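You operate a simulated robot arm through the tools that you are given. There is no shell and no other tool.

You are at the controls of a simulated two-armed robot. One attempt, no reset.

TASK
Power up the track and run all feeder carriers onto LOAD.
Fine: FEED back to HOLD; stop once all are there.

Only the result counts: the job must be done as asked and must still hold three seconds after the hand-in. Knocking over, shifting, dropping, spilling or breaking anything else fails it.

THE ROBOT
Two 7-joint arms with fingered hands on one trunk that stands fixed in place. Base frame: the origin is at the foot of the trunk, x ahead of it, y to its left, z up. Readings come in mm, rad, newtons and seconds.
The left shoulder is at [70, 140, 1133], the right one opposite. With the tool pointing down near the work surface each hand reaches from about 380 to 820 mm from the base axis, measured 20 degrees to its own side. Payload 3.9 kg a hand.
The TCP of each hand is the grasp point between the finger pads, 29 mm short of the fingertips. In the tool frame z runs along the fingers and y along their closing line. The gripper opens to 100 mm; its body begins 34 mm behind the TCP. The gripper is a hand of 5 fingers: y runs from the thumb to the fingers, the wrist lies at [-15, -105, -177] in the tool frame, and closing takes about 1.5 s.
Orientation is that of the tool frame in the base frame, as a unit quaternion [x, y, z, w]. With the fingers straight down and the wrist toward the robot, the tool's x, y and z point along [0, 1, 0], [1, 0, 0] and [0, 0, -1] of the base frame.

THE INTERFACE
- The arms move only by the tool play_rows. It takes "left_rows", "right_rows" or both (then of equal length, played together; a hand with none holds still); each is a list of rows, each a list of 7 numbers: the closure, from 0 (fully open) to 1 (shut), then the shift along the tool's x, y, z in mm, then the turn, a rotation vector about the tool's x, y, z in rad. In form: [[claw, x, y, z, ax, ay, az], ...]. A call has 1 to 20 rows; each row shifts and turns the commanded pose from where the row before left it, along the tool's axes as they then stand. A row lasts 0.2 s, in which the tool goes at most 50 mm and 0.15 rad; a call with a longer step from one row to the next is refused whole, and so is a gripper value outside its range. A pose out of reach is approached as far as the arm can. The call stops where the force on the tool passes 40 N (or 10 N more than at its start, if that is more) or the arm is blocked; 0.2 s more then pass. The fingers move at their own pace (about 153 mm/s each) and stop on an object; they squeeze with about 22 N. The grip force told is the motor's: it shows also when the fingers shut on nothing. Time passes only in rows, and 0.2 s behind the last, so rows that do not move let the fingers close. The reply holds the time, the measured pose of the TCP, the force on the tool along the base axes, the opening and the grip force, in the units named above and with some noise, with the torque about the TCP (base axes, N m) and any sound that the robot's microphone picked up.
- Cameras (640 x 400 px; columns grow to the right, rows downward): "scene" is now at [138.2, 27.7, 1475]; the picture's right is [0.29, -0.96, 0.00], its down [-0.46, -0.14, -0.87] and it looks along [0.84, 0.26, -0.48] (base axes); focal length 218 px, centre (320, 200). "left" rides on the left gripper at [-66, -86, -121] in its tool frame; the picture's right is [-0.76, -0.31, 0.58], its down [0.59, -0.70, 0.40] and it looks along [0.28, 0.64, 0.71] (tool axes); focal length 247 px, centre (320, 200). "right" rides on the right gripper at [66, -86, -121] in its tool frame; the picture's right is [-0.76, 0.31, -0.58], its down [-0.59, -0.70, 0.40] and it looks along [-0.28, 0.64, 0.71] (tool axes); focal length 247 px, centre (320, 200). There is no depth. A picture from a camera that has moved, and an enlarged one, comes with that camera's place and axes in the base frame and with its lens. The place of the scene camera against the robot may be out by one fixed shift of up to 18 mm in any direction.
- snapshot(camera): a new picture of that camera. No time passes.
- slide_trunk(by): slides the trunk up (or, below 0, down) by that many mm; the arms and the scene camera ride with it, the base frame stays. It gives what a move gives, with no picture.
- hand_shape(shape, hand): the hand has 5 fingers and takes this shape, open, in about a second: jaw (thumb against the fingers, like two jaws); tri (thumb and two fingers); tip (a fingertip pinch); poke (one finger out to press); point (the index stretched); flat (the hand flat); cup (the hand cupped); fist (a fist). The gripper value then closes the fingers along that shape, each until it touches; the sizes above hold for jaw. It gives what a move gives, with no picture.
- turn_head(pan, tilt): turns the head with the scene camera to pan (to the left, within 1.501 rad either way) and tilt (down, from -0.506 to 1.204), counted from straight ahead of the robot. It gives what a move gives.
- inspect(camera, box): a new picture of the part [left, top, right, bottom] of that camera's present view, enlarged. No time passes.
- sign_off(): hands the job in; it is judged then, once.

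Nothing tells you positions but the pictures and the camera data. Unless the task says otherwise, let go and move clear before handing in.

The tools are called after "Call:" as name(argument=value, ...) on one line, values as JSON. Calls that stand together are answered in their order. play_rows: Moves the arms, as the interface text tells. Its arguments: {"type":"object","properties":{"left_rows":{"type":"array"},"right_rows":{"type":"array"}},"required":[]} The other tools are called the same way: slide_trunk (by) moves the trunk up or down; hand_shape (shape, hand) gives the hand a shape; turn_head (pan, tilt) turns the head that bears the scene camera; snapshot (camera) takes a picture; inspect (camera, box) takes an enlarged picture of a part of a camera's view; sign_off () hands the job in.

At the start:

```text
time: 0.0
left_tool_pos: [437.6, 409.8, 1408.8]
left_tcp_rot: [0.567, 0.824, 0.0, -0.001]
left_ft_force: [0.1, -0.1, 0.6]
left_ft_torque: [0.01, 0.03, -0.03]
left_width: 99.8
left_grasp_force: 0.0
left_shape: jaw
right_tool_pos: [366.5, -0.9, 1335.9]
right_tcp_rot: [0.566, 0.825, 0.0, 0.0]
right_ft_force: [-0.3, -0.4, -0.7]
right_ft_torque: [0.04, -0.01, -0.02]
right_width: 100.0
right_grasp_force: 0.1
right_shape: jaw
trunk travel left (down, up): [-775.0, 65.0]
head pan, tilt (commanded): [0.297, 0.506]
```

scene: 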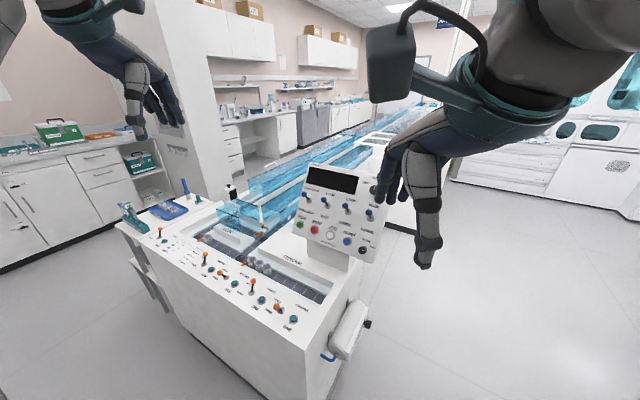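
right: 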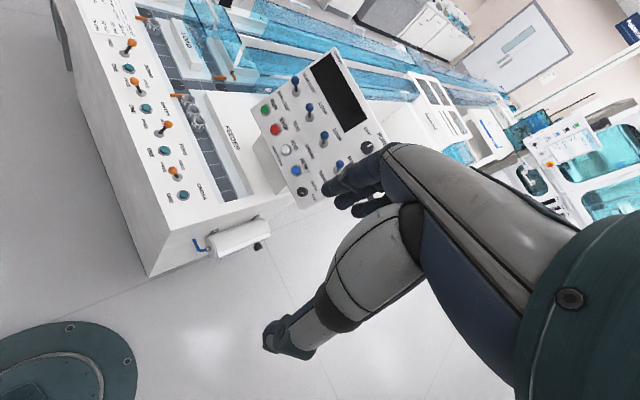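
left: 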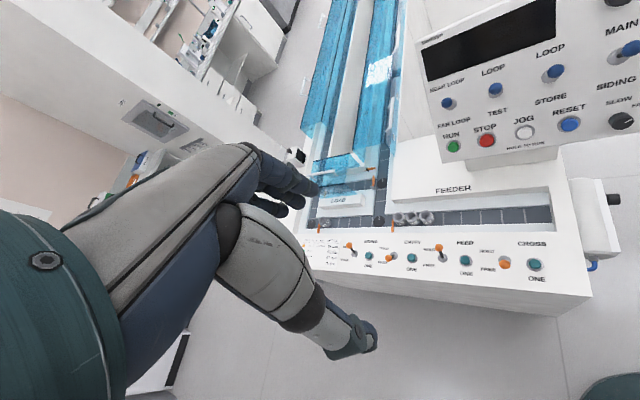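

I see a white track console with orange lever switches and teal buttons along its front edge, a raised control panel with coloured buttons, and a feeder lane holding some carriers. I'll take enlarged pictures to read the labels before I touch anything.

Call:
inspect(camera="scene", box=[120, 170, 340, 340])

Call:
inspect(camera="scene", box=[280, 150, 400, 270])

Call:
inspect(camera="left", box=[290, 150, 610, 310])

Call:
inspect(camera="left", box=[400, 0, 640, 170])

Call:
inspect(camera="right", box=[70, 0, 270, 220])

```text
2.35 times, centred on (230, 255) of scene
camera zoom: at [138.2, 27.7, 1475.0], right [0.29, -0.96, 0.0], down [-0.46, -0.14, -0.87], along [0.84, 0.26, -0.48], focal length 513 px, centre (532, 71)
```

zoom: 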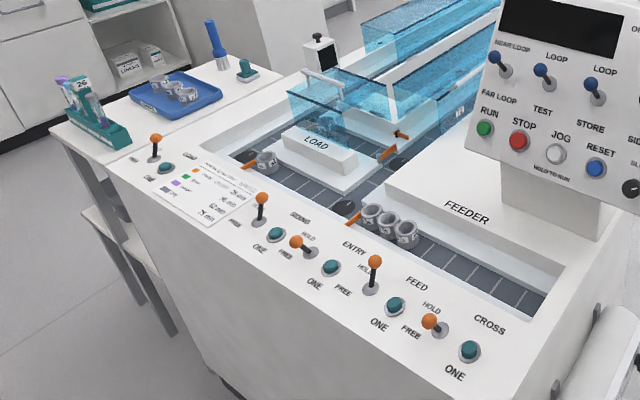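

```text
3.33 times, centred on (340, 210) of scene
camera zoom: at [138.2, 27.7, 1475.0], right [0.29, -0.96, 0.0], down [-0.46, -0.14, -0.87], along [0.84, 0.26, -0.48], focal length 727 px, centre (253, 167)
```

zoom: 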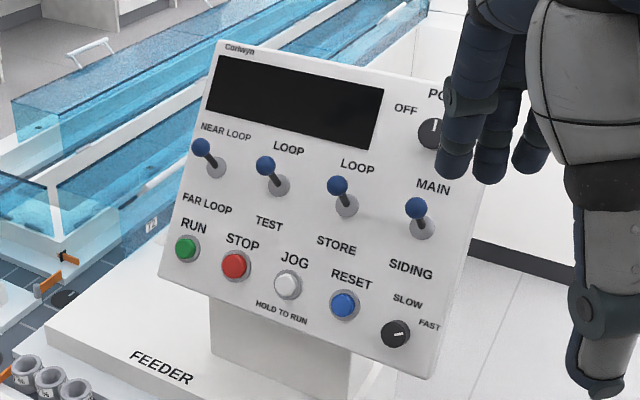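

```text
2.00 times, centred on (450, 230) of left
camera zoom: at [379.0, 318.4, 1529.1], right [-0.01, -0.82, -0.58], down [-0.87, 0.3, -0.4], along [0.5, 0.49, -0.71], focal length 494 px, centre (60, 140)
```

zoom: 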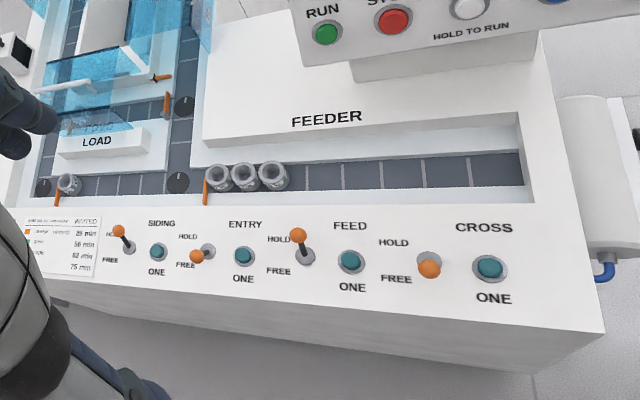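

```text
2.35 times, centred on (520, 85) of left
camera zoom: at [379.0, 318.4, 1529.1], right [-0.01, -0.82, -0.58], down [-0.87, 0.3, -0.4], along [0.5, 0.49, -0.71], focal length 581 px, centre (-151, 471)
```

zoom: 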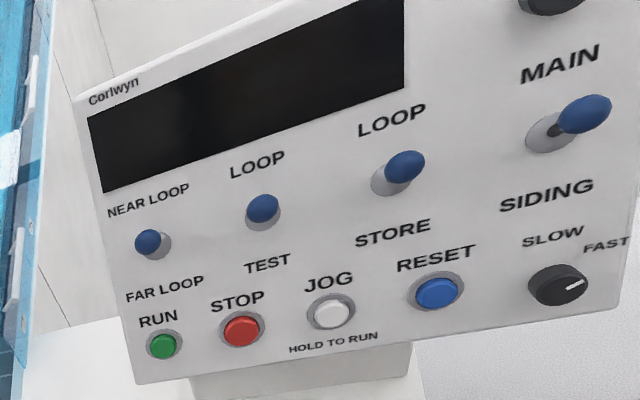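

```text
1.82 times, centred on (170, 110) of right
camera zoom: at [261.8, 31.5, 1457.2], right [0.56, -0.6, 0.58], down [-0.44, -0.8, -0.4], along [0.7, -0.03, -0.71], focal length 449 px, centre (593, 364)
```

zoom: 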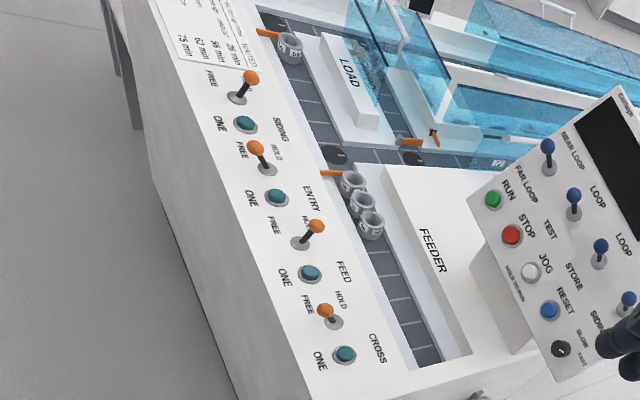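

The feeder seems to hold three carriers behind the FEED gate, with FEED and SIDING up at HOLD and ENTRY and CROSS down at FREE. I'll enlarge the lanes, the card and the far end of the track to work out the routing.

Call:
inspect(camera="scene", box=[185, 205, 275, 265])

Call:
inspect(camera="scene", box=[145, 220, 225, 275])

Call:
inspect(camera="left", box=[290, 100, 450, 270])

Call:
inspect(camera="right", box=[130, 0, 260, 90])

Call:
inspect(camera="scene", box=[200, 90, 460, 240])

```text
6.67 times, centred on (230, 235) of scene
camera zoom: at [138.2, 27.7, 1475.0], right [0.29, -0.96, 0.0], down [-0.46, -0.14, -0.87], along [0.84, 0.26, -0.48], focal length 1455 px, centre (920, -33)
```

zoom: 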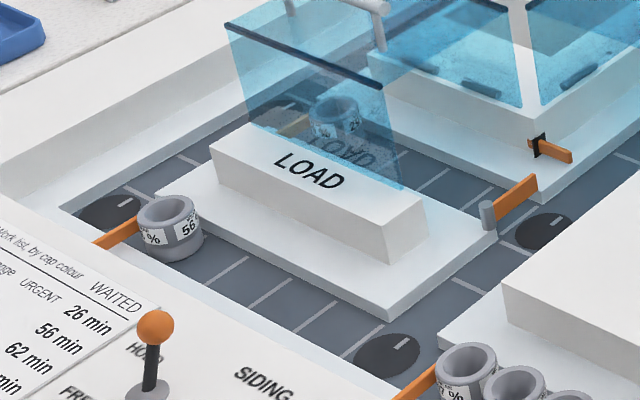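

```text
7.27 times, centred on (185, 248) of scene
camera zoom: at [138.2, 27.7, 1475.0], right [0.29, -0.96, 0.0], down [-0.46, -0.14, -0.87], along [0.84, 0.26, -0.48], focal length 1587 px, centre (1302, -146)
```

zoom: 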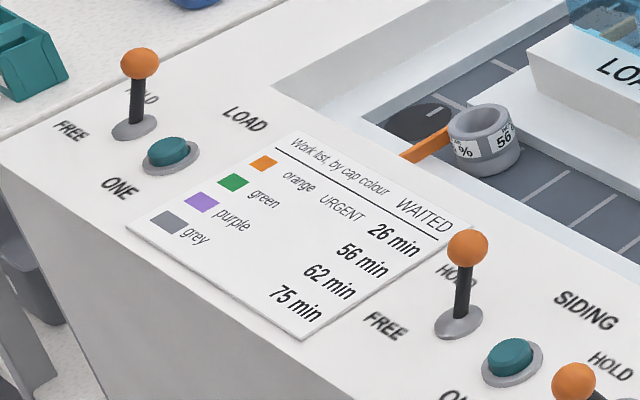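

```text
2.35 times, centred on (370, 185) of left
camera zoom: at [379.0, 318.4, 1529.1], right [-0.01, -0.82, -0.58], down [-0.87, 0.3, -0.4], along [0.5, 0.49, -0.71], focal length 581 px, centre (202, 235)
```

zoom: 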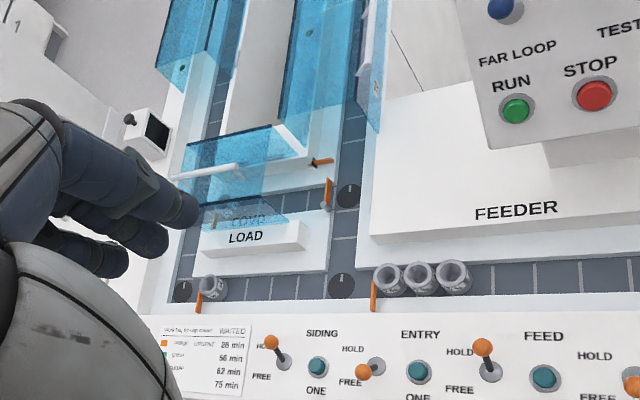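

```text
4.44 times, centred on (195, 45) of right
camera zoom: at [261.8, 31.5, 1457.2], right [0.56, -0.6, 0.58], down [-0.44, -0.8, -0.4], along [0.7, -0.03, -0.71], focal length 1098 px, centre (876, 889)
```

zoom: 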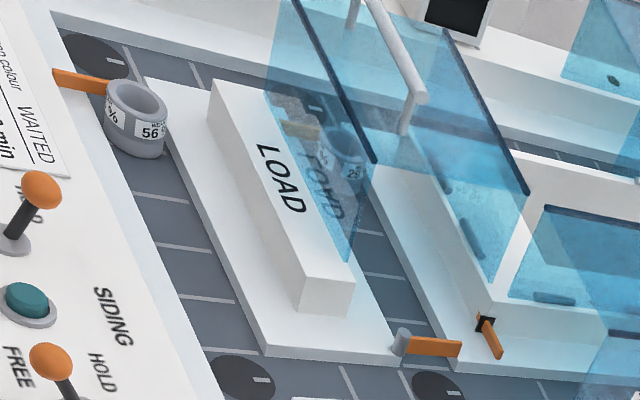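

```text
2.46 times, centred on (330, 165) of scene
camera zoom: at [138.2, 27.7, 1475.0], right [0.29, -0.96, 0.0], down [-0.46, -0.14, -0.87], along [0.84, 0.26, -0.48], focal length 537 px, centre (295, 286)
```

zoom: 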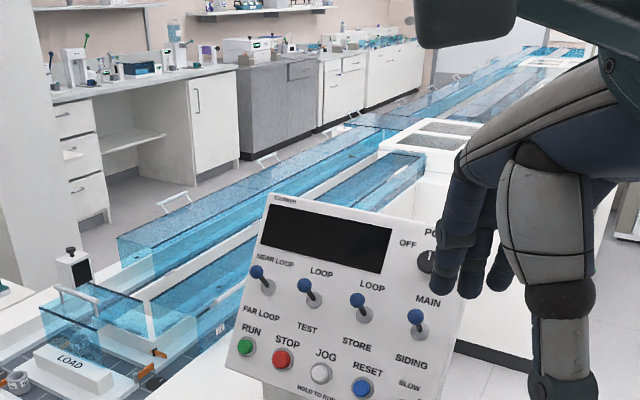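

The console is turned about 16° to the left and its top is at z≈800 mm. The panel is near (780, 300, 1000) and the LOAD block near (840, 715). I'll move the right arm out of the scene camera's view and bring the left-hand camera closer above LOAD to read the track layout.

Call:
play_rows(left_rows=[[0, 18.2, 30.9, 31.8, 0, 0, 0], [0, 18.2, 30.9, 31.8, 0, 0, 0], [0, 18.2, 30.9, 31.8, 0, 0, 0], [0, 18.2, 30.9, 31.8, 0, 0, 0], [0, 18.2, 30.9, 31.8, 0, 0, 0]], right_rows=[[0, -45, -10, 0, 0, 0, 0], [0, -45, -10, 0, 0, 0, 0], [0, -45, -10, 0, 0, 0, 0], [0, -45, -10, 0, 0, 0, 0], [0, -45, -10, 0, 0, 0, 0]])

Call:
turn_head(pan=0.45, tilt=0.6)

Call:
snapshot(camera="scene")

Call:
snapshot(camera="left")

Call:
snapshot(camera="right")

```text
time: 1.2
left_tool_pos: [550.1, 547.5, 1250.0]
left_tcp_rot: [0.566, 0.824, 0.001, 0.0]
left_ft_force: [0.8, -1.2, 0.4]
left_ft_torque: [-0.03, 0.02, 0.02]
left_width: 99.6
left_grasp_force: 0.1
left_shape: jaw
right_tool_pos: [402.0, -230.0, 1335.2]
right_tcp_rot: [0.566, 0.825, -0.001, -0.002]
right_ft_force: [0.7, -0.3, -0.7]
right_ft_torque: [0.05, -0.02, 0.03]
right_width: 100.0
right_grasp_force: 0.0
right_shape: jaw
trunk travel left (down, up): [-775.0, 65.0]
head pan, tilt (commanded): [0.297, 0.506]
```

```text
time: 1.9
left_tool_pos: [547.8, 546.9, 1250.8]
left_tcp_rot: [0.566, 0.824, -0.001, 0.001]
left_ft_force: [0.8, -0.1, 0.2]
left_ft_torque: [0.01, 0.0, -0.05]
left_width: 99.9
left_grasp_force: 0.2
left_shape: jaw
right_tool_pos: [400.8, -228.3, 1335.0]
right_tcp_rot: [0.566, 0.824, 0.001, 0.0]
right_ft_force: [-0.8, 0.3, 0.1]
right_ft_torque: [-0.01, -0.02, 0.0]
right_width: 99.6
right_grasp_force: 0.1
right_shape: jaw
trunk travel left (down, up): [-775.0, 65.0]
head pan, tilt (commanded): [0.45, 0.6]
```

```text
taken
camera scene: at [130.7, 39.6, 1466.5], right [0.43, -0.9, 0.0], down [-0.51, -0.25, -0.83], along [0.74, 0.36, -0.56], focal length 218 px, centre (320, 200)
```

scene: 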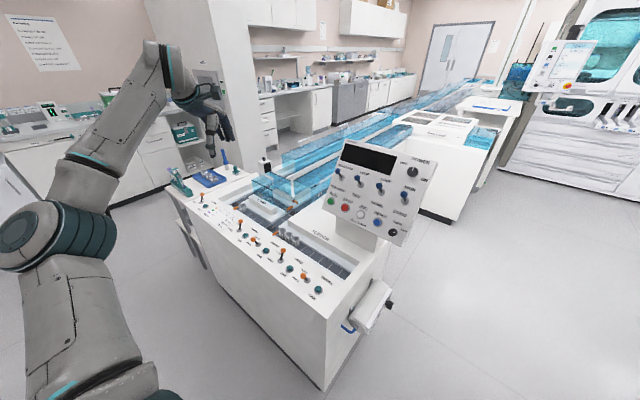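

```text
taken
camera left: at [489.3, 455.8, 1371.5], right [-0.01, -0.82, -0.58], down [-0.87, 0.3, -0.4], along [0.5, 0.49, -0.71], focal length 247 px, centre (320, 200)
```

left: 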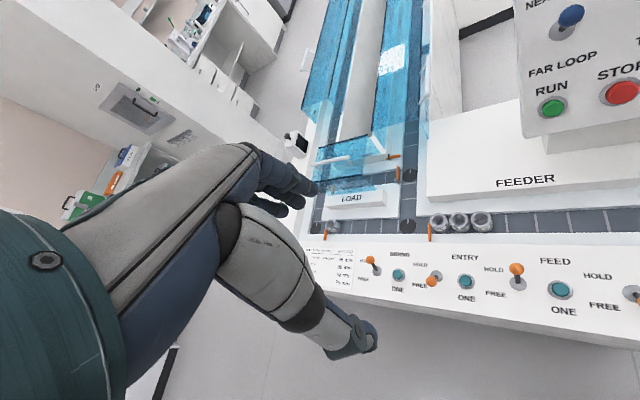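

```text
taken
camera right: at [297.2, -197.1, 1456.8], right [0.56, -0.6, 0.58], down [-0.44, -0.8, -0.4], along [0.7, -0.03, -0.71], focal length 247 px, centre (320, 200)
```

right: 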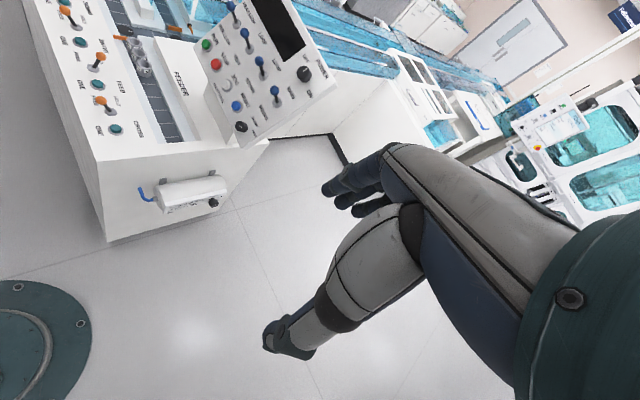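

The panel is now clear of the arms and the LOAD area is in view of both cameras. I'll enlarge both.

Call:
inspect(camera="scene", box=[320, 130, 450, 250])

Call:
inspect(camera="left", box=[290, 120, 450, 250])

Call:
inspect(camera="scene", box=[230, 160, 350, 250])

Call:
inspect(camera="scene", box=[180, 170, 280, 250])

Call:
inspect(camera="scene", box=[260, 80, 560, 230])

Call:
inspect(camera="right", box=[180, 0, 350, 150])

```text
3.33 times, centred on (385, 190) of scene
camera zoom: at [130.7, 39.6, 1466.5], right [0.43, -0.9, 0.0], down [-0.51, -0.25, -0.83], along [0.74, 0.36, -0.56], focal length 727 px, centre (103, 233)
```

zoom: 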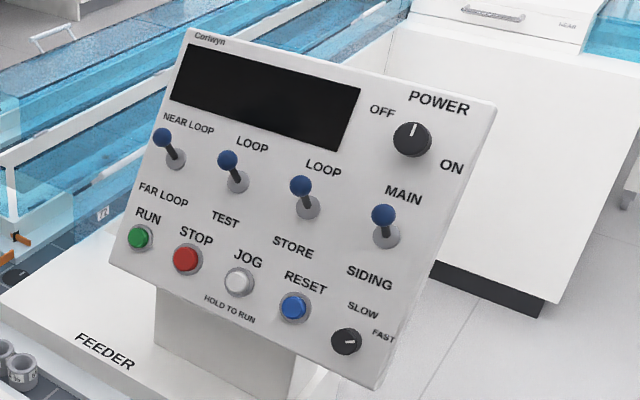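

```text
3.08 times, centred on (370, 185) of left
camera zoom: at [489.3, 455.8, 1371.5], right [-0.01, -0.82, -0.58], down [-0.87, 0.3, -0.4], along [0.5, 0.49, -0.71], focal length 760 px, centre (166, 246)
```

zoom: 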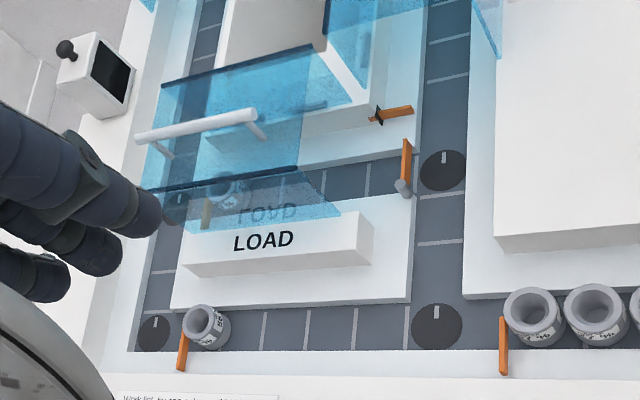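

```text
4.44 times, centred on (290, 205) of scene
camera zoom: at [130.7, 39.6, 1466.5], right [0.43, -0.9, 0.0], down [-0.51, -0.25, -0.83], along [0.74, 0.36, -0.56], focal length 970 px, centre (453, 178)
```

zoom: 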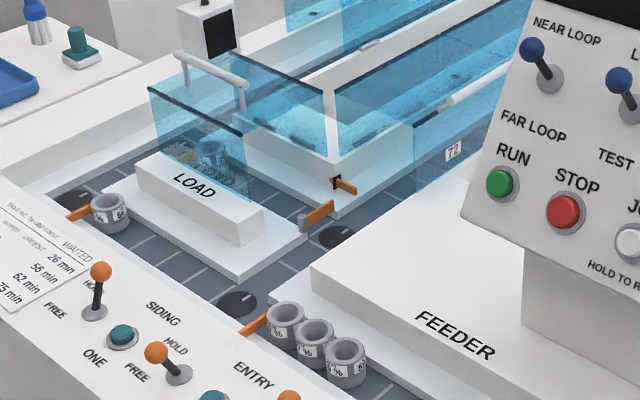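

```text
5.00 times, centred on (230, 210) of scene
camera zoom: at [130.7, 39.6, 1466.5], right [0.43, -0.9, 0.0], down [-0.51, -0.25, -0.83], along [0.74, 0.36, -0.56], focal length 1091 px, centre (770, 150)
```

zoom: 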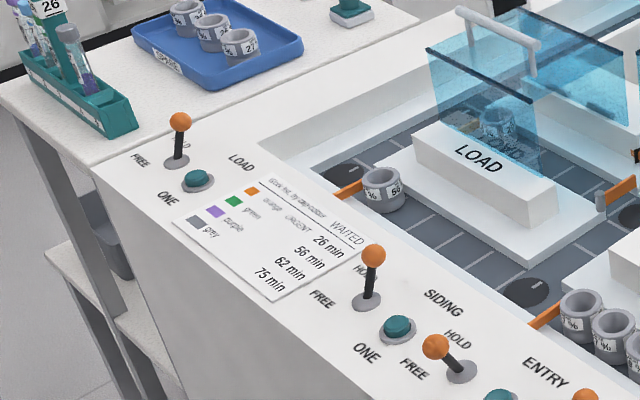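

```text
2.13 times, centred on (410, 155) of scene
camera zoom: at [130.7, 39.6, 1466.5], right [0.43, -0.9, 0.0], down [-0.51, -0.25, -0.83], along [0.74, 0.36, -0.56], focal length 466 px, centre (128, 296)
```

zoom: 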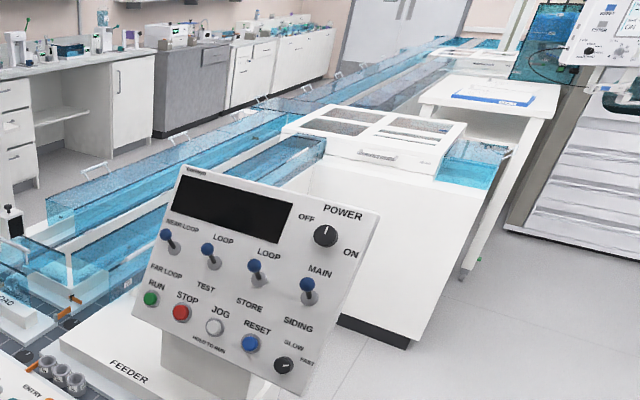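

```text
2.67 times, centred on (265, 75) of right
camera zoom: at [297.2, -197.1, 1456.8], right [0.56, -0.6, 0.58], down [-0.44, -0.8, -0.4], along [0.7, -0.03, -0.71], focal length 659 px, centre (467, 533)
```

zoom: 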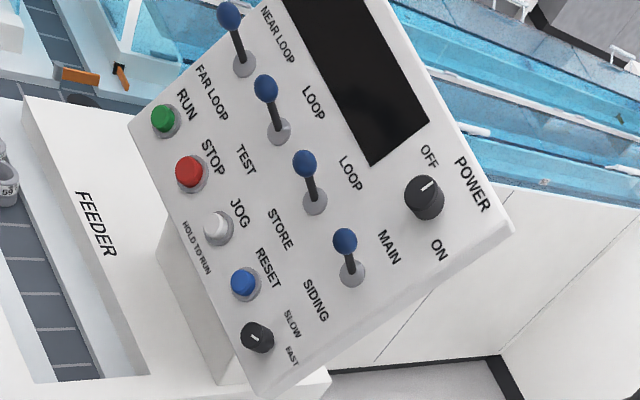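

The panel reads POWER at OFF, and the selectors are at NEAR LOOP, LOOP, LOOP and MAIN. I'll look closer at what lies behind the glass hood near LOAD, to tell a real second lane and carrier from a reflection.

Call:
inspect(camera="left", box=[310, 140, 400, 200])

Call:
inspect(camera="scene", box=[235, 170, 315, 220])

Call:
inspect(camera="left", box=[300, 200, 440, 300])

Call:
inspect(camera="left", box=[420, 190, 640, 330])

```text
6.67 times, centred on (355, 170) of left
camera zoom: at [489.3, 455.8, 1371.5], right [-0.01, -0.82, -0.58], down [-0.87, 0.3, -0.4], along [0.5, 0.49, -0.71], focal length 1646 px, centre (87, 400)
```

zoom: 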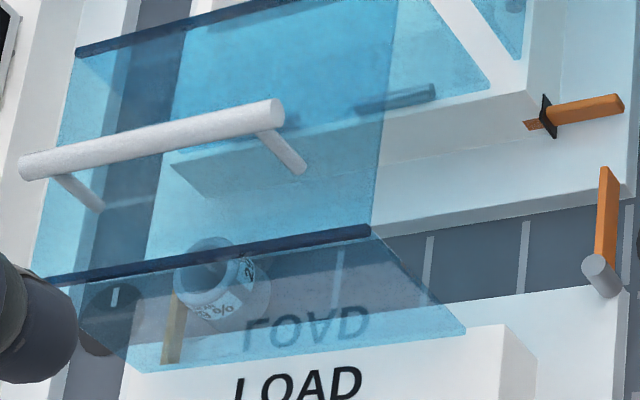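

```text
8.00 times, centred on (275, 195) of scene
camera zoom: at [130.7, 39.6, 1466.5], right [0.43, -0.9, 0.0], down [-0.51, -0.25, -0.83], along [0.74, 0.36, -0.56], focal length 1746 px, centre (680, 240)
```

zoom: 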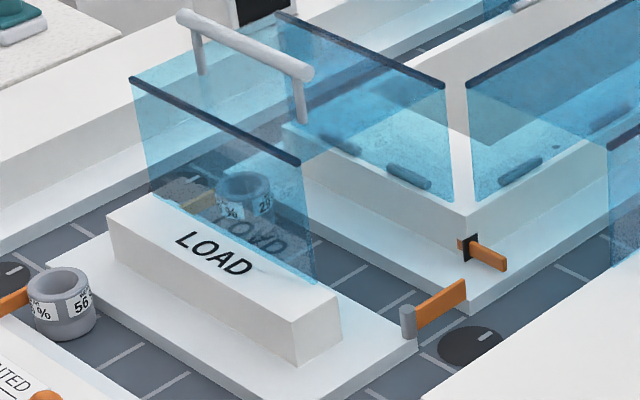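

```text
4.00 times, centred on (370, 250) of left
camera zoom: at [489.3, 455.8, 1371.5], right [-0.01, -0.82, -0.58], down [-0.87, 0.3, -0.4], along [0.5, 0.49, -0.71], focal length 988 px, centre (120, 0)
```

zoom: 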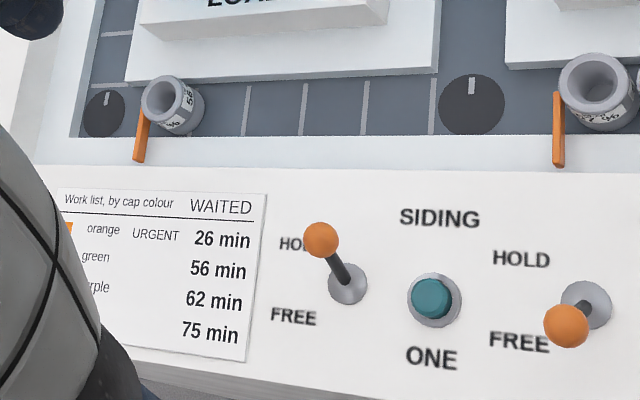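

```text
2.86 times, centred on (530, 260) of left
camera zoom: at [489.3, 455.8, 1371.5], right [-0.01, -0.82, -0.58], down [-0.87, 0.3, -0.4], along [0.5, 0.49, -0.71], focal length 706 px, centre (-280, 29)
```

zoom: 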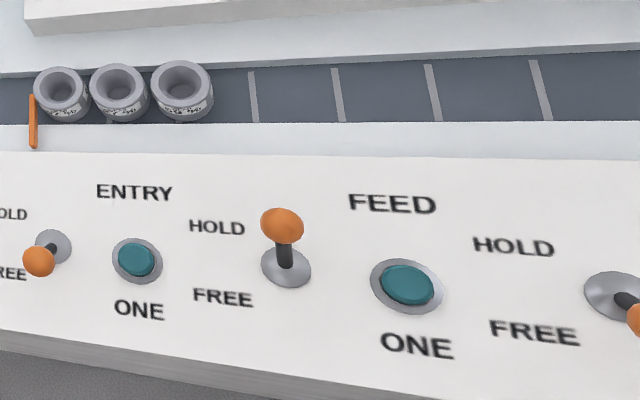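

There is a real back lane with its own gate and carrier under the hood, and the front lane beside the LOAD block has a carrier at its left gate. I also noticed a "72" tag by the right-hand lane, so I'll check that and the far loop for other carriers.

Call:
inspect(camera="scene", box=[310, 170, 360, 210])

Call:
inspect(camera="scene", box=[280, 120, 360, 180])

Call:
inspect(camera="left", box=[290, 0, 470, 130])

Call:
inspect(camera="scene", box=[370, 60, 540, 170])

Call:
inspect(camera="right", box=[240, 0, 520, 130])

```text
10.00 times, centred on (335, 190) of scene
camera zoom: at [130.7, 39.6, 1466.5], right [0.43, -0.9, 0.0], down [-0.51, -0.25, -0.83], along [0.74, 0.36, -0.56], focal length 2182 px, centre (170, 300)
```

zoom: 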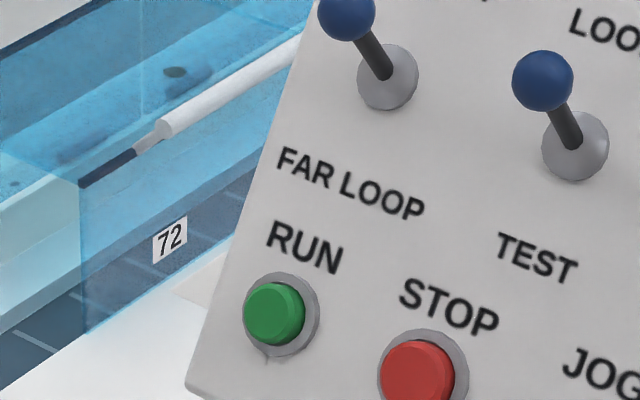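

```text
6.67 times, centred on (320, 150) of scene
camera zoom: at [130.7, 39.6, 1466.5], right [0.43, -0.9, 0.0], down [-0.51, -0.25, -0.83], along [0.74, 0.36, -0.56], focal length 1455 px, centre (320, 533)
```

zoom: 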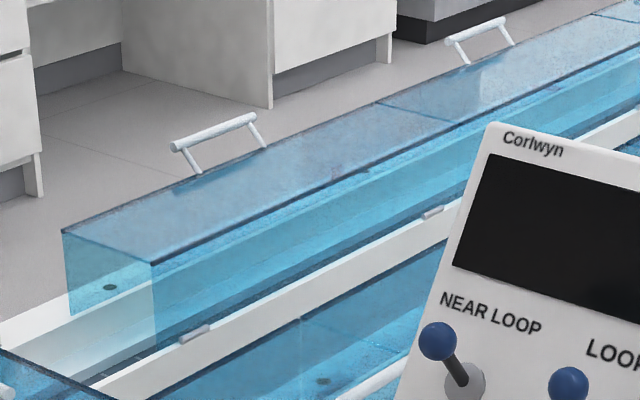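

```text
3.08 times, centred on (380, 65) of left
camera zoom: at [489.3, 455.8, 1371.5], right [-0.01, -0.82, -0.58], down [-0.87, 0.3, -0.4], along [0.5, 0.49, -0.71], focal length 760 px, centre (135, 615)
```

zoom: 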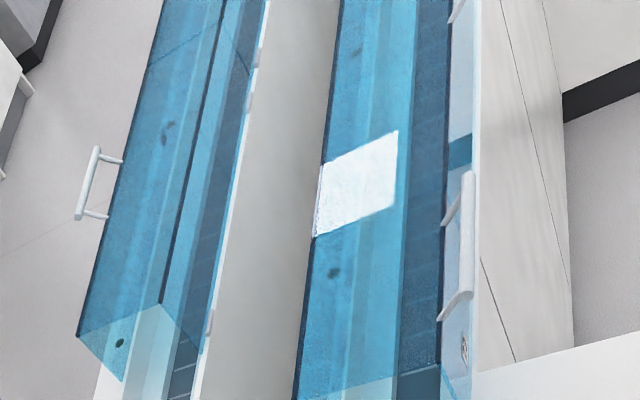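

```text
3.64 times, centred on (455, 115) of scene
camera zoom: at [130.7, 39.6, 1466.5], right [0.43, -0.9, 0.0], down [-0.51, -0.25, -0.83], along [0.74, 0.36, -0.56], focal length 794 px, centre (-171, 509)
```

zoom: 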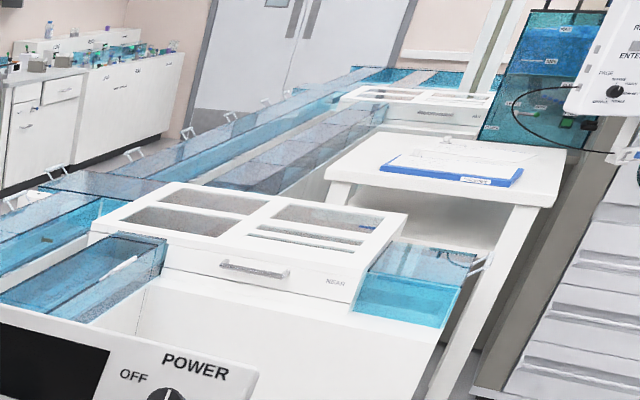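

```text
2.29 times, centred on (380, 65) of right
camera zoom: at [297.2, -197.1, 1456.8], right [0.56, -0.6, 0.58], down [-0.44, -0.8, -0.4], along [0.7, -0.03, -0.71], focal length 564 px, centre (183, 509)
```

zoom: 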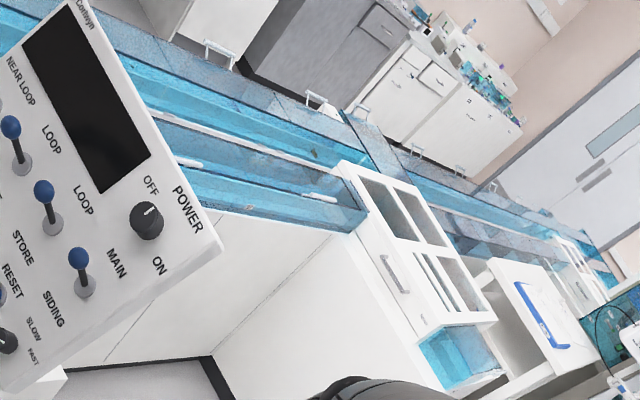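

The "72" is only a sticker on the cover. My reading: the front lane by the LOAD block is LOAD, with its gate on HOLD, and feeder carriers run left into it. The POWER knob is near (822, 49, 1137) on a panel leaning back about 28°. I'll bring the left hand in front of the panel and turn it to face the knob.

Call:
play_rows(left_rows=[[0, -41.7, -10.4, 5, 0, 0, 0], [0, -41.7, -10.4, 5, 0, 0, 0], [0, -41.7, -10.4, 5, 0, 0, 0], [0, -41.7, -10.4, 5, 0, 0, 0], [0, -41.7, -10.4, 5, 0, 0, 0], [0, -41.7, -10.4, 5, 0, 0, 0], [0, -41.7, -10.4, 5, 0, 0, 0], [0, -41.7, -10.4, 5, 0, 0, 0], [0, -41.7, -10.4, 5, 0, 0, 0], [0, -41.7, -10.4, 5, 0, 0, 0], [0, 0, 0, 0, -0.0481, -0.0969, -0.0833], [0, 0, 0, 0, -0.0481, -0.0969, -0.0833], [0, 0, 0, 0, -0.0481, -0.0969, -0.0833], [0, 0, 0, 0, -0.0481, -0.0969, -0.0833], [0, 0, 0, 0, -0.0481, -0.0969, -0.0833], [0, 0, 0, 0, -0.0481, -0.0969, -0.0833], [0, 0, 0, 0, -0.0481, -0.0969, -0.0833], [0, 0, 0, 0, -0.0481, -0.0969, -0.0833], [0, 0, 0, 0, -0.0481, -0.0969, -0.0833], [0, 0, 0, 0, -0.0481, -0.0969, -0.0833]])

Call:
snapshot(camera="scene")

Call:
snapshot(camera="left")

Call:
snapshot(camera="right")

```text
time: 6.1
left_tool_pos: [611.2, 123.4, 1201.3]
left_tcp_rot: [0.452, 0.878, -0.012, 0.157]
left_ft_force: [0.1, -0.6, 0.6]
left_ft_torque: [0.02, -0.02, -0.02]
left_width: 99.9
left_grasp_force: 0.1
left_shape: jaw
left hand out of reach, approached as far as the arm can: row 13, 14, 15, 16, 17, 18, 19, 20
right_tool_pos: [401.3, -230.2, 1336.7]
right_tcp_rot: [0.566, 0.824, 0.0, 0.0]
right_ft_force: [-0.1, 0.2, 0.3]
right_ft_torque: [0.0, 0.02, -0.02]
right_width: 99.9
right_grasp_force: 0.1
right_shape: jaw
trunk travel left (down, up): [-775.0, 65.0]
head pan, tilt (commanded): [0.45, 0.6]
```

```text
taken
camera scene: at [130.9, 39.5, 1466.5], right [0.44, -0.9, 0.0], down [-0.51, -0.25, -0.83], along [0.74, 0.36, -0.56], focal length 218 px, centre (320, 200)
```

scene: 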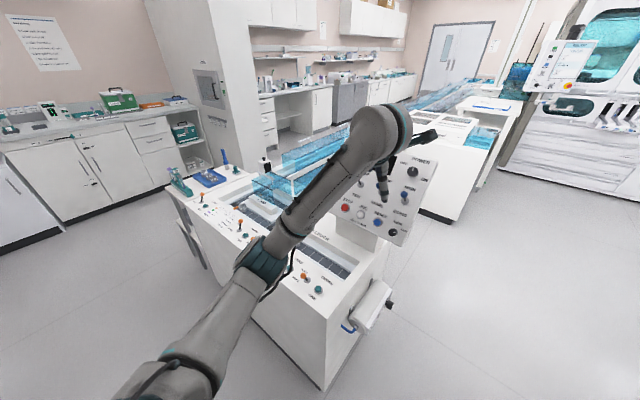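

```text
taken
camera left: at [542.8, 41.1, 1323.3], right [0.32, -0.87, -0.37], down [-0.77, -0.01, -0.63], along [0.55, 0.49, -0.68], focal length 247 px, centre (320, 200)
```

left: 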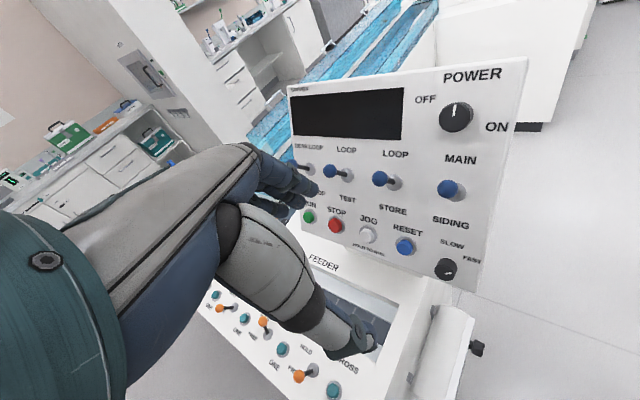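

```text
taken
camera right: at [297.4, -197.4, 1456.8], right [0.56, -0.6, 0.58], down [-0.44, -0.8, -0.4], along [0.7, -0.03, -0.71], focal length 247 px, centre (320, 200)
```

right: 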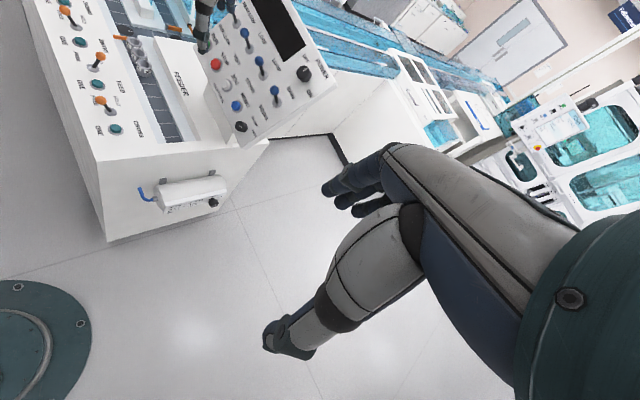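

The arm reached a joint limit partway through that turn, so this wrist roll isn't available here. I'll undo the turn and try a plain pitch forward, with the fingers uppermost.

Call:
play_rows(left_rows=[[0, 0, 0, 0, 0.0481, 0.0969, 0.0833], [0, 0, 0, 0, 0.0481, 0.0969, 0.0833], [0, 0, 0, 0, 0.0481, 0.0969, 0.0833], [0, 0, 0, 0, 0.0481, 0.0969, 0.0833], [0, 0, 0, 0, 0.0481, 0.0969, 0.0833], [0, 0, 0, 0, 0.0481, 0.0969, 0.0833], [0, 0, 0, 0, 0.0481, 0.0969, 0.0833]])

```text
time: 7.7
left_tool_pos: [610.6, 122.9, 1202.4]
left_tcp_rot: [0.678, 0.701, 0.04, -0.217]
left_ft_force: [-0.7, -0.7, 0.0]
left_ft_torque: [0.04, 0.03, 0.03]
left_width: 99.8
left_grasp_force: 0.0
left_shape: jaw
right_tool_pos: [400.4, -229.2, 1335.0]
right_tcp_rot: [0.566, 0.825, 0.001, 0.0]
right_ft_force: [0.0, -0.3, 0.3]
right_ft_torque: [0.0, -0.01, 0.0]
right_width: 99.6
right_grasp_force: 0.0
right_shape: jaw
trunk travel left (down, up): [-775.0, 65.0]
head pan, tilt (commanded): [0.45, 0.6]
```

The commanded pose simply follows what the arm achieved, so nothing is lost. Next I'll pitch the hand forward with the fingers up, which should follow the forearm more naturally.

Call:
play_rows(left_rows=[[0, 0, 0, 0, -0.133, -0.0473, 0.0114], [0, 0, 0, 0, -0.133, -0.0473, 0.0114], [0, 0, 0, 0, -0.133, -0.0473, 0.0114], [0, 0, 0, 0, -0.133, -0.0473, 0.0114], [0, 0, 0, 0, -0.133, -0.0473, 0.0114], [0, 0, 0, 0, -0.133, -0.0473, 0.0114], [0, 0, 0, 0, -0.133, -0.0473, 0.0114], [0, 0, 0, 0, -0.133, -0.0473, 0.0114], [0, 0, 0, 0, -0.133, -0.0473, 0.0114], [0, 0, 0, 0, -0.133, -0.0473, 0.0114]])

Call:
snapshot(camera="scene")

Call:
snapshot(camera="left")

```text
time: 9.9
left_tool_pos: [610.1, 123.2, 1200.2]
left_tcp_rot: [0.731, 0.638, 0.198, 0.139]
left_ft_force: [0.5, 0.6, 0.0]
left_ft_torque: [-0.03, 0.0, 0.0]
left_width: 99.7
left_grasp_force: 0.0
left_shape: jaw
left hand out of reach, approached as far as the arm can: row 7, 8, 9, 10
right_tool_pos: [401.5, -228.9, 1335.3]
right_tcp_rot: [0.566, 0.824, 0.0, 0.0]
right_ft_force: [0.2, 0.5, 0.5]
right_ft_torque: [0.03, 0.02, 0.0]
right_width: 99.9
right_grasp_force: 0.2
right_shape: jaw
trunk travel left (down, up): [-775.0, 65.0]
head pan, tilt (commanded): [0.45, 0.6]
```

```text
taken
camera scene: at [130.9, 39.3, 1466.5], right [0.44, -0.9, 0.0], down [-0.51, -0.25, -0.83], along [0.74, 0.36, -0.56], focal length 218 px, centre (320, 200)
```

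scene: 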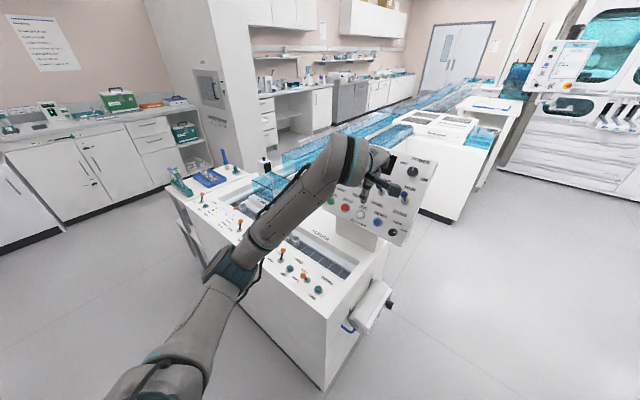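

```text
taken
camera left: at [470.0, 65.4, 1259.9], right [-0.08, -0.67, -0.74], down [-0.37, 0.7, -0.61], along [0.93, 0.22, -0.3], focal length 247 px, centre (320, 200)
```

left: 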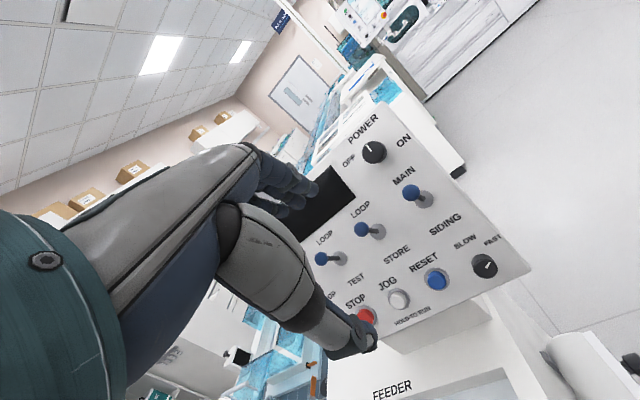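

The pitch stopped at about 28° because the arm is folded too close in. I'll reach further out toward the panel, where the forearm straightens, and carry on pitching there.

Call:
play_rows(left_rows=[[0, -10.9, 28.4, 13.3, 0, 0, 0], [0, -10.9, 28.4, 13.3, 0, 0, 0], [0, -10.9, 28.4, 13.3, 0, 0, 0], [0, 0, 0, 0, -0.1156, -0.0408, 0.0101], [0, 0, 0, 0, -0.1156, -0.0408, 0.0101], [0, 0, 0, 0, -0.1156, -0.0408, 0.0101], [0, 0, 0, 0, -0.1156, -0.0408, 0.0101], [0, 0, 0, 0, -0.1156, -0.0408, 0.0101]])

Call:
snapshot(camera="left")

Call:
snapshot(camera="scene")

```text
time: 11.7
left_tool_pos: [727.8, 90.4, 1273.4]
left_tcp_rot: [0.758, 0.535, 0.273, 0.255]
left_ft_force: [0.1, -0.4, -0.1]
left_ft_torque: [0.02, -0.06, -0.02]
left_width: 99.7
left_grasp_force: 0.1
left_shape: jaw
left hand out of reach, approached as far as the arm can: row 4, 5, 6, 7, 8
right_tool_pos: [402.0, -229.1, 1333.9]
right_tcp_rot: [0.566, 0.825, 0.001, -0.001]
right_ft_force: [-0.3, -0.2, 0.4]
right_ft_torque: [0.03, -0.02, 0.03]
right_width: 99.8
right_grasp_force: 0.0
right_shape: jaw
trunk travel left (down, up): [-775.0, 65.0]
head pan, tilt (commanded): [0.45, 0.6]
```

```text
taken
camera left: at [566.7, 66.2, 1292.9], right [-0.02, -0.68, -0.73], down [-0.03, 0.73, -0.68], along [1.0, 0.01, -0.04], focal length 247 px, centre (320, 200)
```

left: 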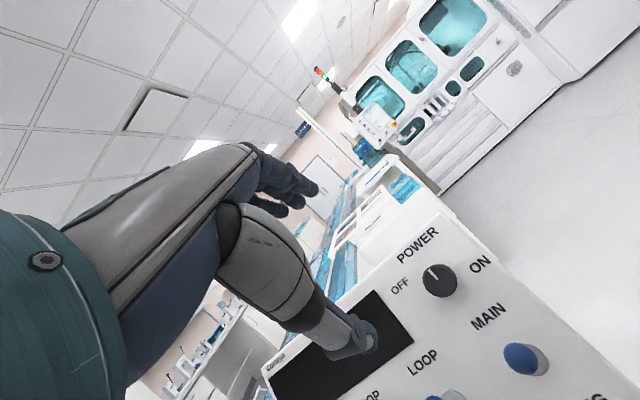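

```text
taken
camera scene: at [131.4, 40.3, 1466.4], right [0.44, -0.9, 0.0], down [-0.51, -0.25, -0.82], along [0.74, 0.36, -0.57], focal length 218 px, centre (320, 200)
```

scene: 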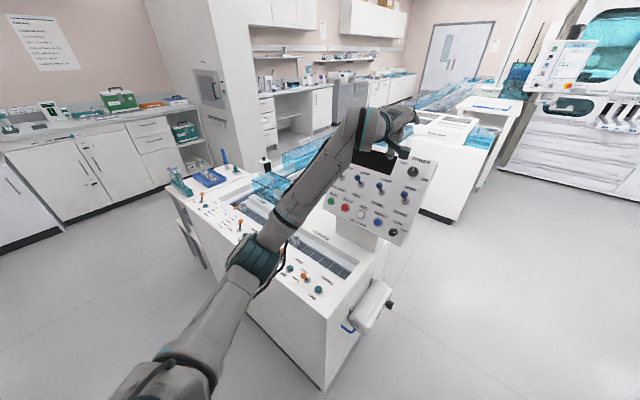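

The arm settled about 70 mm higher to gain pitch, which suggests it pitches more easily when the shoulder is lower than the target. I'll back the hand away from the panel and lower the trunk.

Call:
play_rows(left_rows=[[0, -10.2, -24.6, -25.2, 0, 0, 0], [0, -10.2, -24.6, -25.2, 0, 0, 0], [0, -10.2, -24.6, -25.2, 0, 0, 0]])

Call:
slide_trunk(by=-180)

Call:
snapshot(camera="left")

Call:
snapshot(camera="scene")

```text
time: 12.5
left_tool_pos: [656.8, 94.8, 1330.8]
left_tcp_rot: [0.754, 0.54, 0.276, 0.254]
left_ft_force: [-0.8, -0.8, -0.8]
left_ft_torque: [-0.02, 0.0, 0.03]
left_width: 100.0
left_grasp_force: 0.0
left_shape: jaw
left hand out of reach, approached as far as the arm can: row 1, 2, 3
right_tool_pos: [400.4, -228.6, 1335.5]
right_tcp_rot: [0.565, 0.825, -0.001, 0.001]
right_ft_force: [0.1, 0.4, 0.5]
right_ft_torque: [-0.01, -0.04, -0.02]
right_width: 99.7
right_grasp_force: 0.0
right_shape: jaw
trunk travel left (down, up): [-775.0, 65.0]
head pan, tilt (commanded): [0.45, 0.6]
```

```text
time: 14.5
left_tool_pos: [659.9, 94.8, 1149.9]
left_tcp_rot: [0.754, 0.539, 0.276, 0.253]
left_ft_force: [0.7, 0.5, 0.0]
left_ft_torque: [-0.01, 0.01, -0.01]
left_width: 99.6
left_grasp_force: 0.1
left_shape: jaw
right_tool_pos: [401.0, -228.6, 1155.5]
right_tcp_rot: [0.565, 0.825, 0.0, -0.001]
right_ft_force: [-0.4, 0.7, -0.1]
right_ft_torque: [0.03, -0.01, 0.01]
right_width: 99.9
right_grasp_force: 0.1
right_shape: jaw
trunk travel left (down, up): [-595.0, 245.0]
head pan, tilt (commanded): [0.45, 0.6]
```

```text
taken
camera left: at [497.9, 68.6, 1169.3], right [-0.01, -0.68, -0.73], down [-0.04, 0.73, -0.68], along [1.0, 0.02, -0.04], focal length 247 px, centre (320, 200)
```

left: 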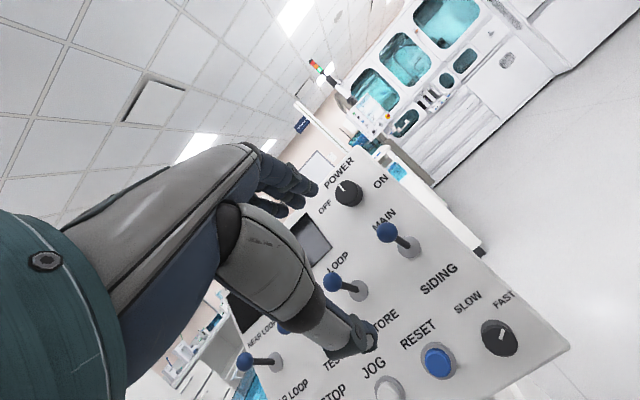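

```text
taken
camera scene: at [130.7, 39.5, 1286.6], right [0.44, -0.9, 0.0], down [-0.51, -0.25, -0.83], along [0.74, 0.36, -0.56], focal length 218 px, centre (320, 200)
```

scene: 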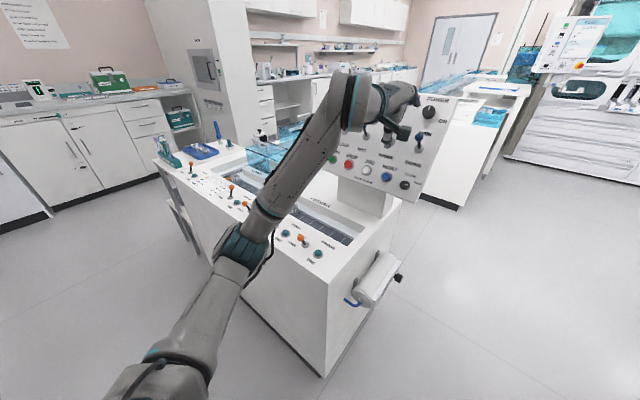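

With the trunk 180 mm lower the hand is in front of the panel with room to spare. I'll finish pitching it so the fingers point along the panel's inward normal.

Call:
play_rows(left_rows=[[0, 0, 0, 0, -0.097, -0.029, -0.0375], [0, 0, 0, 0, -0.097, -0.029, -0.0375], [0, 0, 0, 0, -0.097, -0.029, -0.0375]])

Call:
snapshot(camera="left")

```text
time: 15.3
left_tool_pos: [658.9, 95.3, 1151.4]
left_tcp_rot: [0.755, 0.539, 0.275, 0.253]
left_ft_force: [0.7, 0.4, -0.3]
left_ft_torque: [0.01, -0.02, -0.01]
left_width: 100.1
left_grasp_force: 0.1
left_shape: jaw
left hand out of reach, approached as far as the arm can: row 1, 2, 3
right_tool_pos: [402.0, -229.0, 1155.6]
right_tcp_rot: [0.566, 0.824, 0.001, 0.0]
right_ft_force: [0.1, -0.5, 0.4]
right_ft_torque: [0.01, 0.03, 0.01]
right_width: 100.1
right_grasp_force: 0.0
right_shape: jaw
trunk travel left (down, up): [-595.0, 245.0]
head pan, tilt (commanded): [0.45, 0.6]
```

```text
taken
camera left: at [498.2, 68.6, 1169.1], right [-0.01, -0.68, -0.73], down [-0.04, 0.73, -0.68], along [1.0, 0.02, -0.04], focal length 247 px, centre (320, 200)
```

left: 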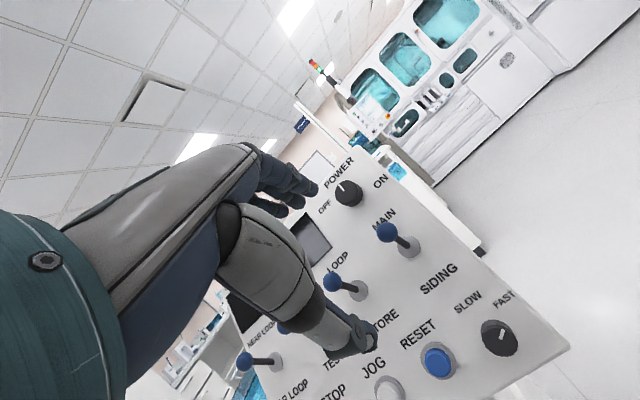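

The left wrist seems limited by forearm roll in this posture. The right arm, with its wrist to the right of the knob, should suit a clockwise turn better. I'll take the left hand back over the lever side, then send the right hand to the panel.

Call:
play_rows(left_rows=[[0, 0, 0, 0, 0.1257, -0.0223, -0.0092], [0, 0, 0, 0, 0.1257, -0.0223, -0.0092], [0, 0, 0, 0, 0.1257, -0.0223, -0.0092], [0, 0, 0, 0, 0.1257, -0.0223, -0.0092], [0, 0, 0, 0, 0.1257, -0.0223, -0.0092], [0, 0, 0, 0, 0.1257, -0.0223, -0.0092], [0, 31, -29.8, 0, 0, 0, 0], [0, 31, -29.8, 0, 0, 0, 0], [0, 31, -29.8, 0, 0, 0, 0], [0, 31, -29.8, 0, 0, 0, 0], [0, 31, -29.8, 0, 0, 0, 0], [0, 31, -29.8, 0, 0, 0, 0], [0, 31, -29.8, 0, 0, 0, 0], [0, 31, -29.8, 0, 0, 0, 0]])

Call:
snapshot(camera="scene")

```text
time: 18.3
left_tool_pos: [495.2, 401.2, 1153.2]
left_tcp_rot: [0.797, 0.605, 0.001, 0.0]
left_ft_force: [-0.6, 0.1, 0.3]
left_ft_torque: [-0.03, -0.02, -0.01]
left_width: 100.0
left_grasp_force: 0.0
left_shape: jaw
right_tool_pos: [400.2, -228.5, 1156.4]
right_tcp_rot: [0.566, 0.825, -0.001, 0.001]
right_ft_force: [0.5, 0.7, 0.2]
right_ft_torque: [-0.05, 0.04, -0.02]
right_width: 99.6
right_grasp_force: 0.1
right_shape: jaw
trunk travel left (down, up): [-595.0, 245.0]
head pan, tilt (commanded): [0.45, 0.6]
```

```text
taken
camera scene: at [130.1, 40.9, 1286.5], right [0.44, -0.9, 0.0], down [-0.51, -0.25, -0.83], along [0.74, 0.36, -0.56], focal length 218 px, centre (320, 200)
```

scene: 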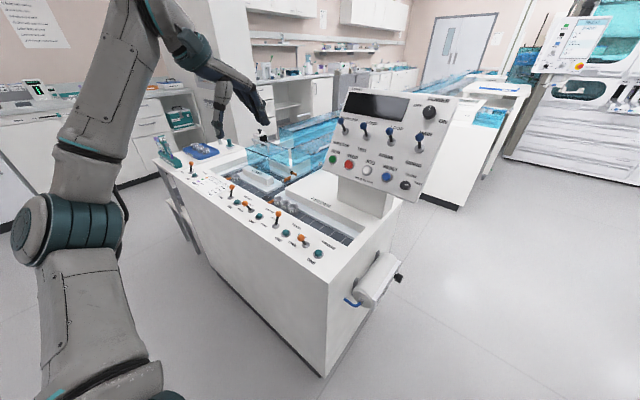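

The left hand is parked over the lever side and the panel is clear. Now the right hand goes to a spot in front of the knob and turns to face it with its thumb side to the right.

Call:
play_rows(right_rows=[[0, 17.1, 36.3, -3.4, 0, 0, 0], [0, 17.1, 36.3, -3.4, 0, 0, 0], [0, 17.1, 36.3, -3.4, 0, 0, 0], [0, 17.1, 36.3, -3.4, 0, 0, 0], [0, 17.1, 36.3, -3.4, 0, 0, 0], [0, 17.1, 36.3, -3.4, 0, 0, 0], [0, 17.1, 36.3, -3.4, 0, 0, 0], [0, 17.1, 36.3, -3.4, 0, 0, 0], [0, 0, 0, 0, -0.0871, -0.0988, -0.0451], [0, 0, 0, 0, -0.0871, -0.0988, -0.0451], [0, 0, 0, 0, -0.0871, -0.0988, -0.0451], [0, 0, 0, 0, -0.0871, -0.0988, -0.0451], [0, 0, 0, 0, -0.0871, -0.0988, -0.0451], [0, 0, 0, 0, -0.0871, -0.0988, -0.0451], [0, 0, 0, 0, -0.0871, -0.0988, -0.0451], [0, 0, 0, 0, -0.0871, -0.0988, -0.0451]])

Call:
snapshot(camera="scene")

Call:
snapshot(camera="right")

```text
time: 21.7
left_tool_pos: [497.2, 400.0, 1153.1]
left_tcp_rot: [0.797, 0.605, 0.001, 0.0]
left_ft_force: [-0.6, 0.3, 0.1]
left_ft_torque: [0.03, 0.01, 0.0]
left_width: 99.8
left_grasp_force: 0.0
left_shape: jaw
right_tool_pos: [620.2, 0.5, 1178.4]
right_tcp_rot: [0.34, 0.798, 0.063, 0.495]
right_ft_force: [-0.3, 0.1, 0.7]
right_ft_torque: [0.05, 0.0, -0.01]
right_width: 100.0
right_grasp_force: 0.0
right_shape: jaw
right hand out of reach, approached as far as the arm can: row 8
trunk travel left (down, up): [-595.0, 245.0]
head pan, tilt (commanded): [0.45, 0.6]
```

```text
taken
camera scene: at [130.9, 38.9, 1286.5], right [0.44, -0.9, 0.0], down [-0.51, -0.25, -0.83], along [0.74, 0.36, -0.56], focal length 218 px, centre (320, 200)
```

scene: 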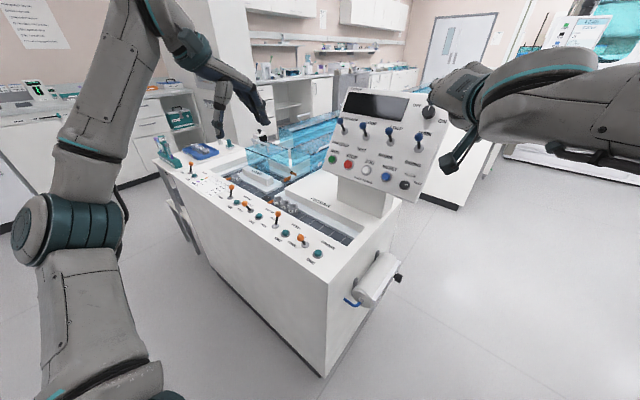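

```text
taken
camera right: at [458.8, 3.9, 1153.0], right [-0.12, -0.09, 0.99], down [0.16, -0.99, -0.07], along [0.98, 0.15, 0.13], focal length 247 px, centre (320, 200)
```

right: 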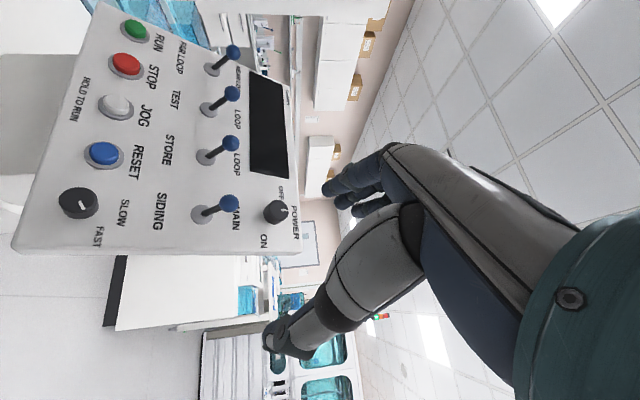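

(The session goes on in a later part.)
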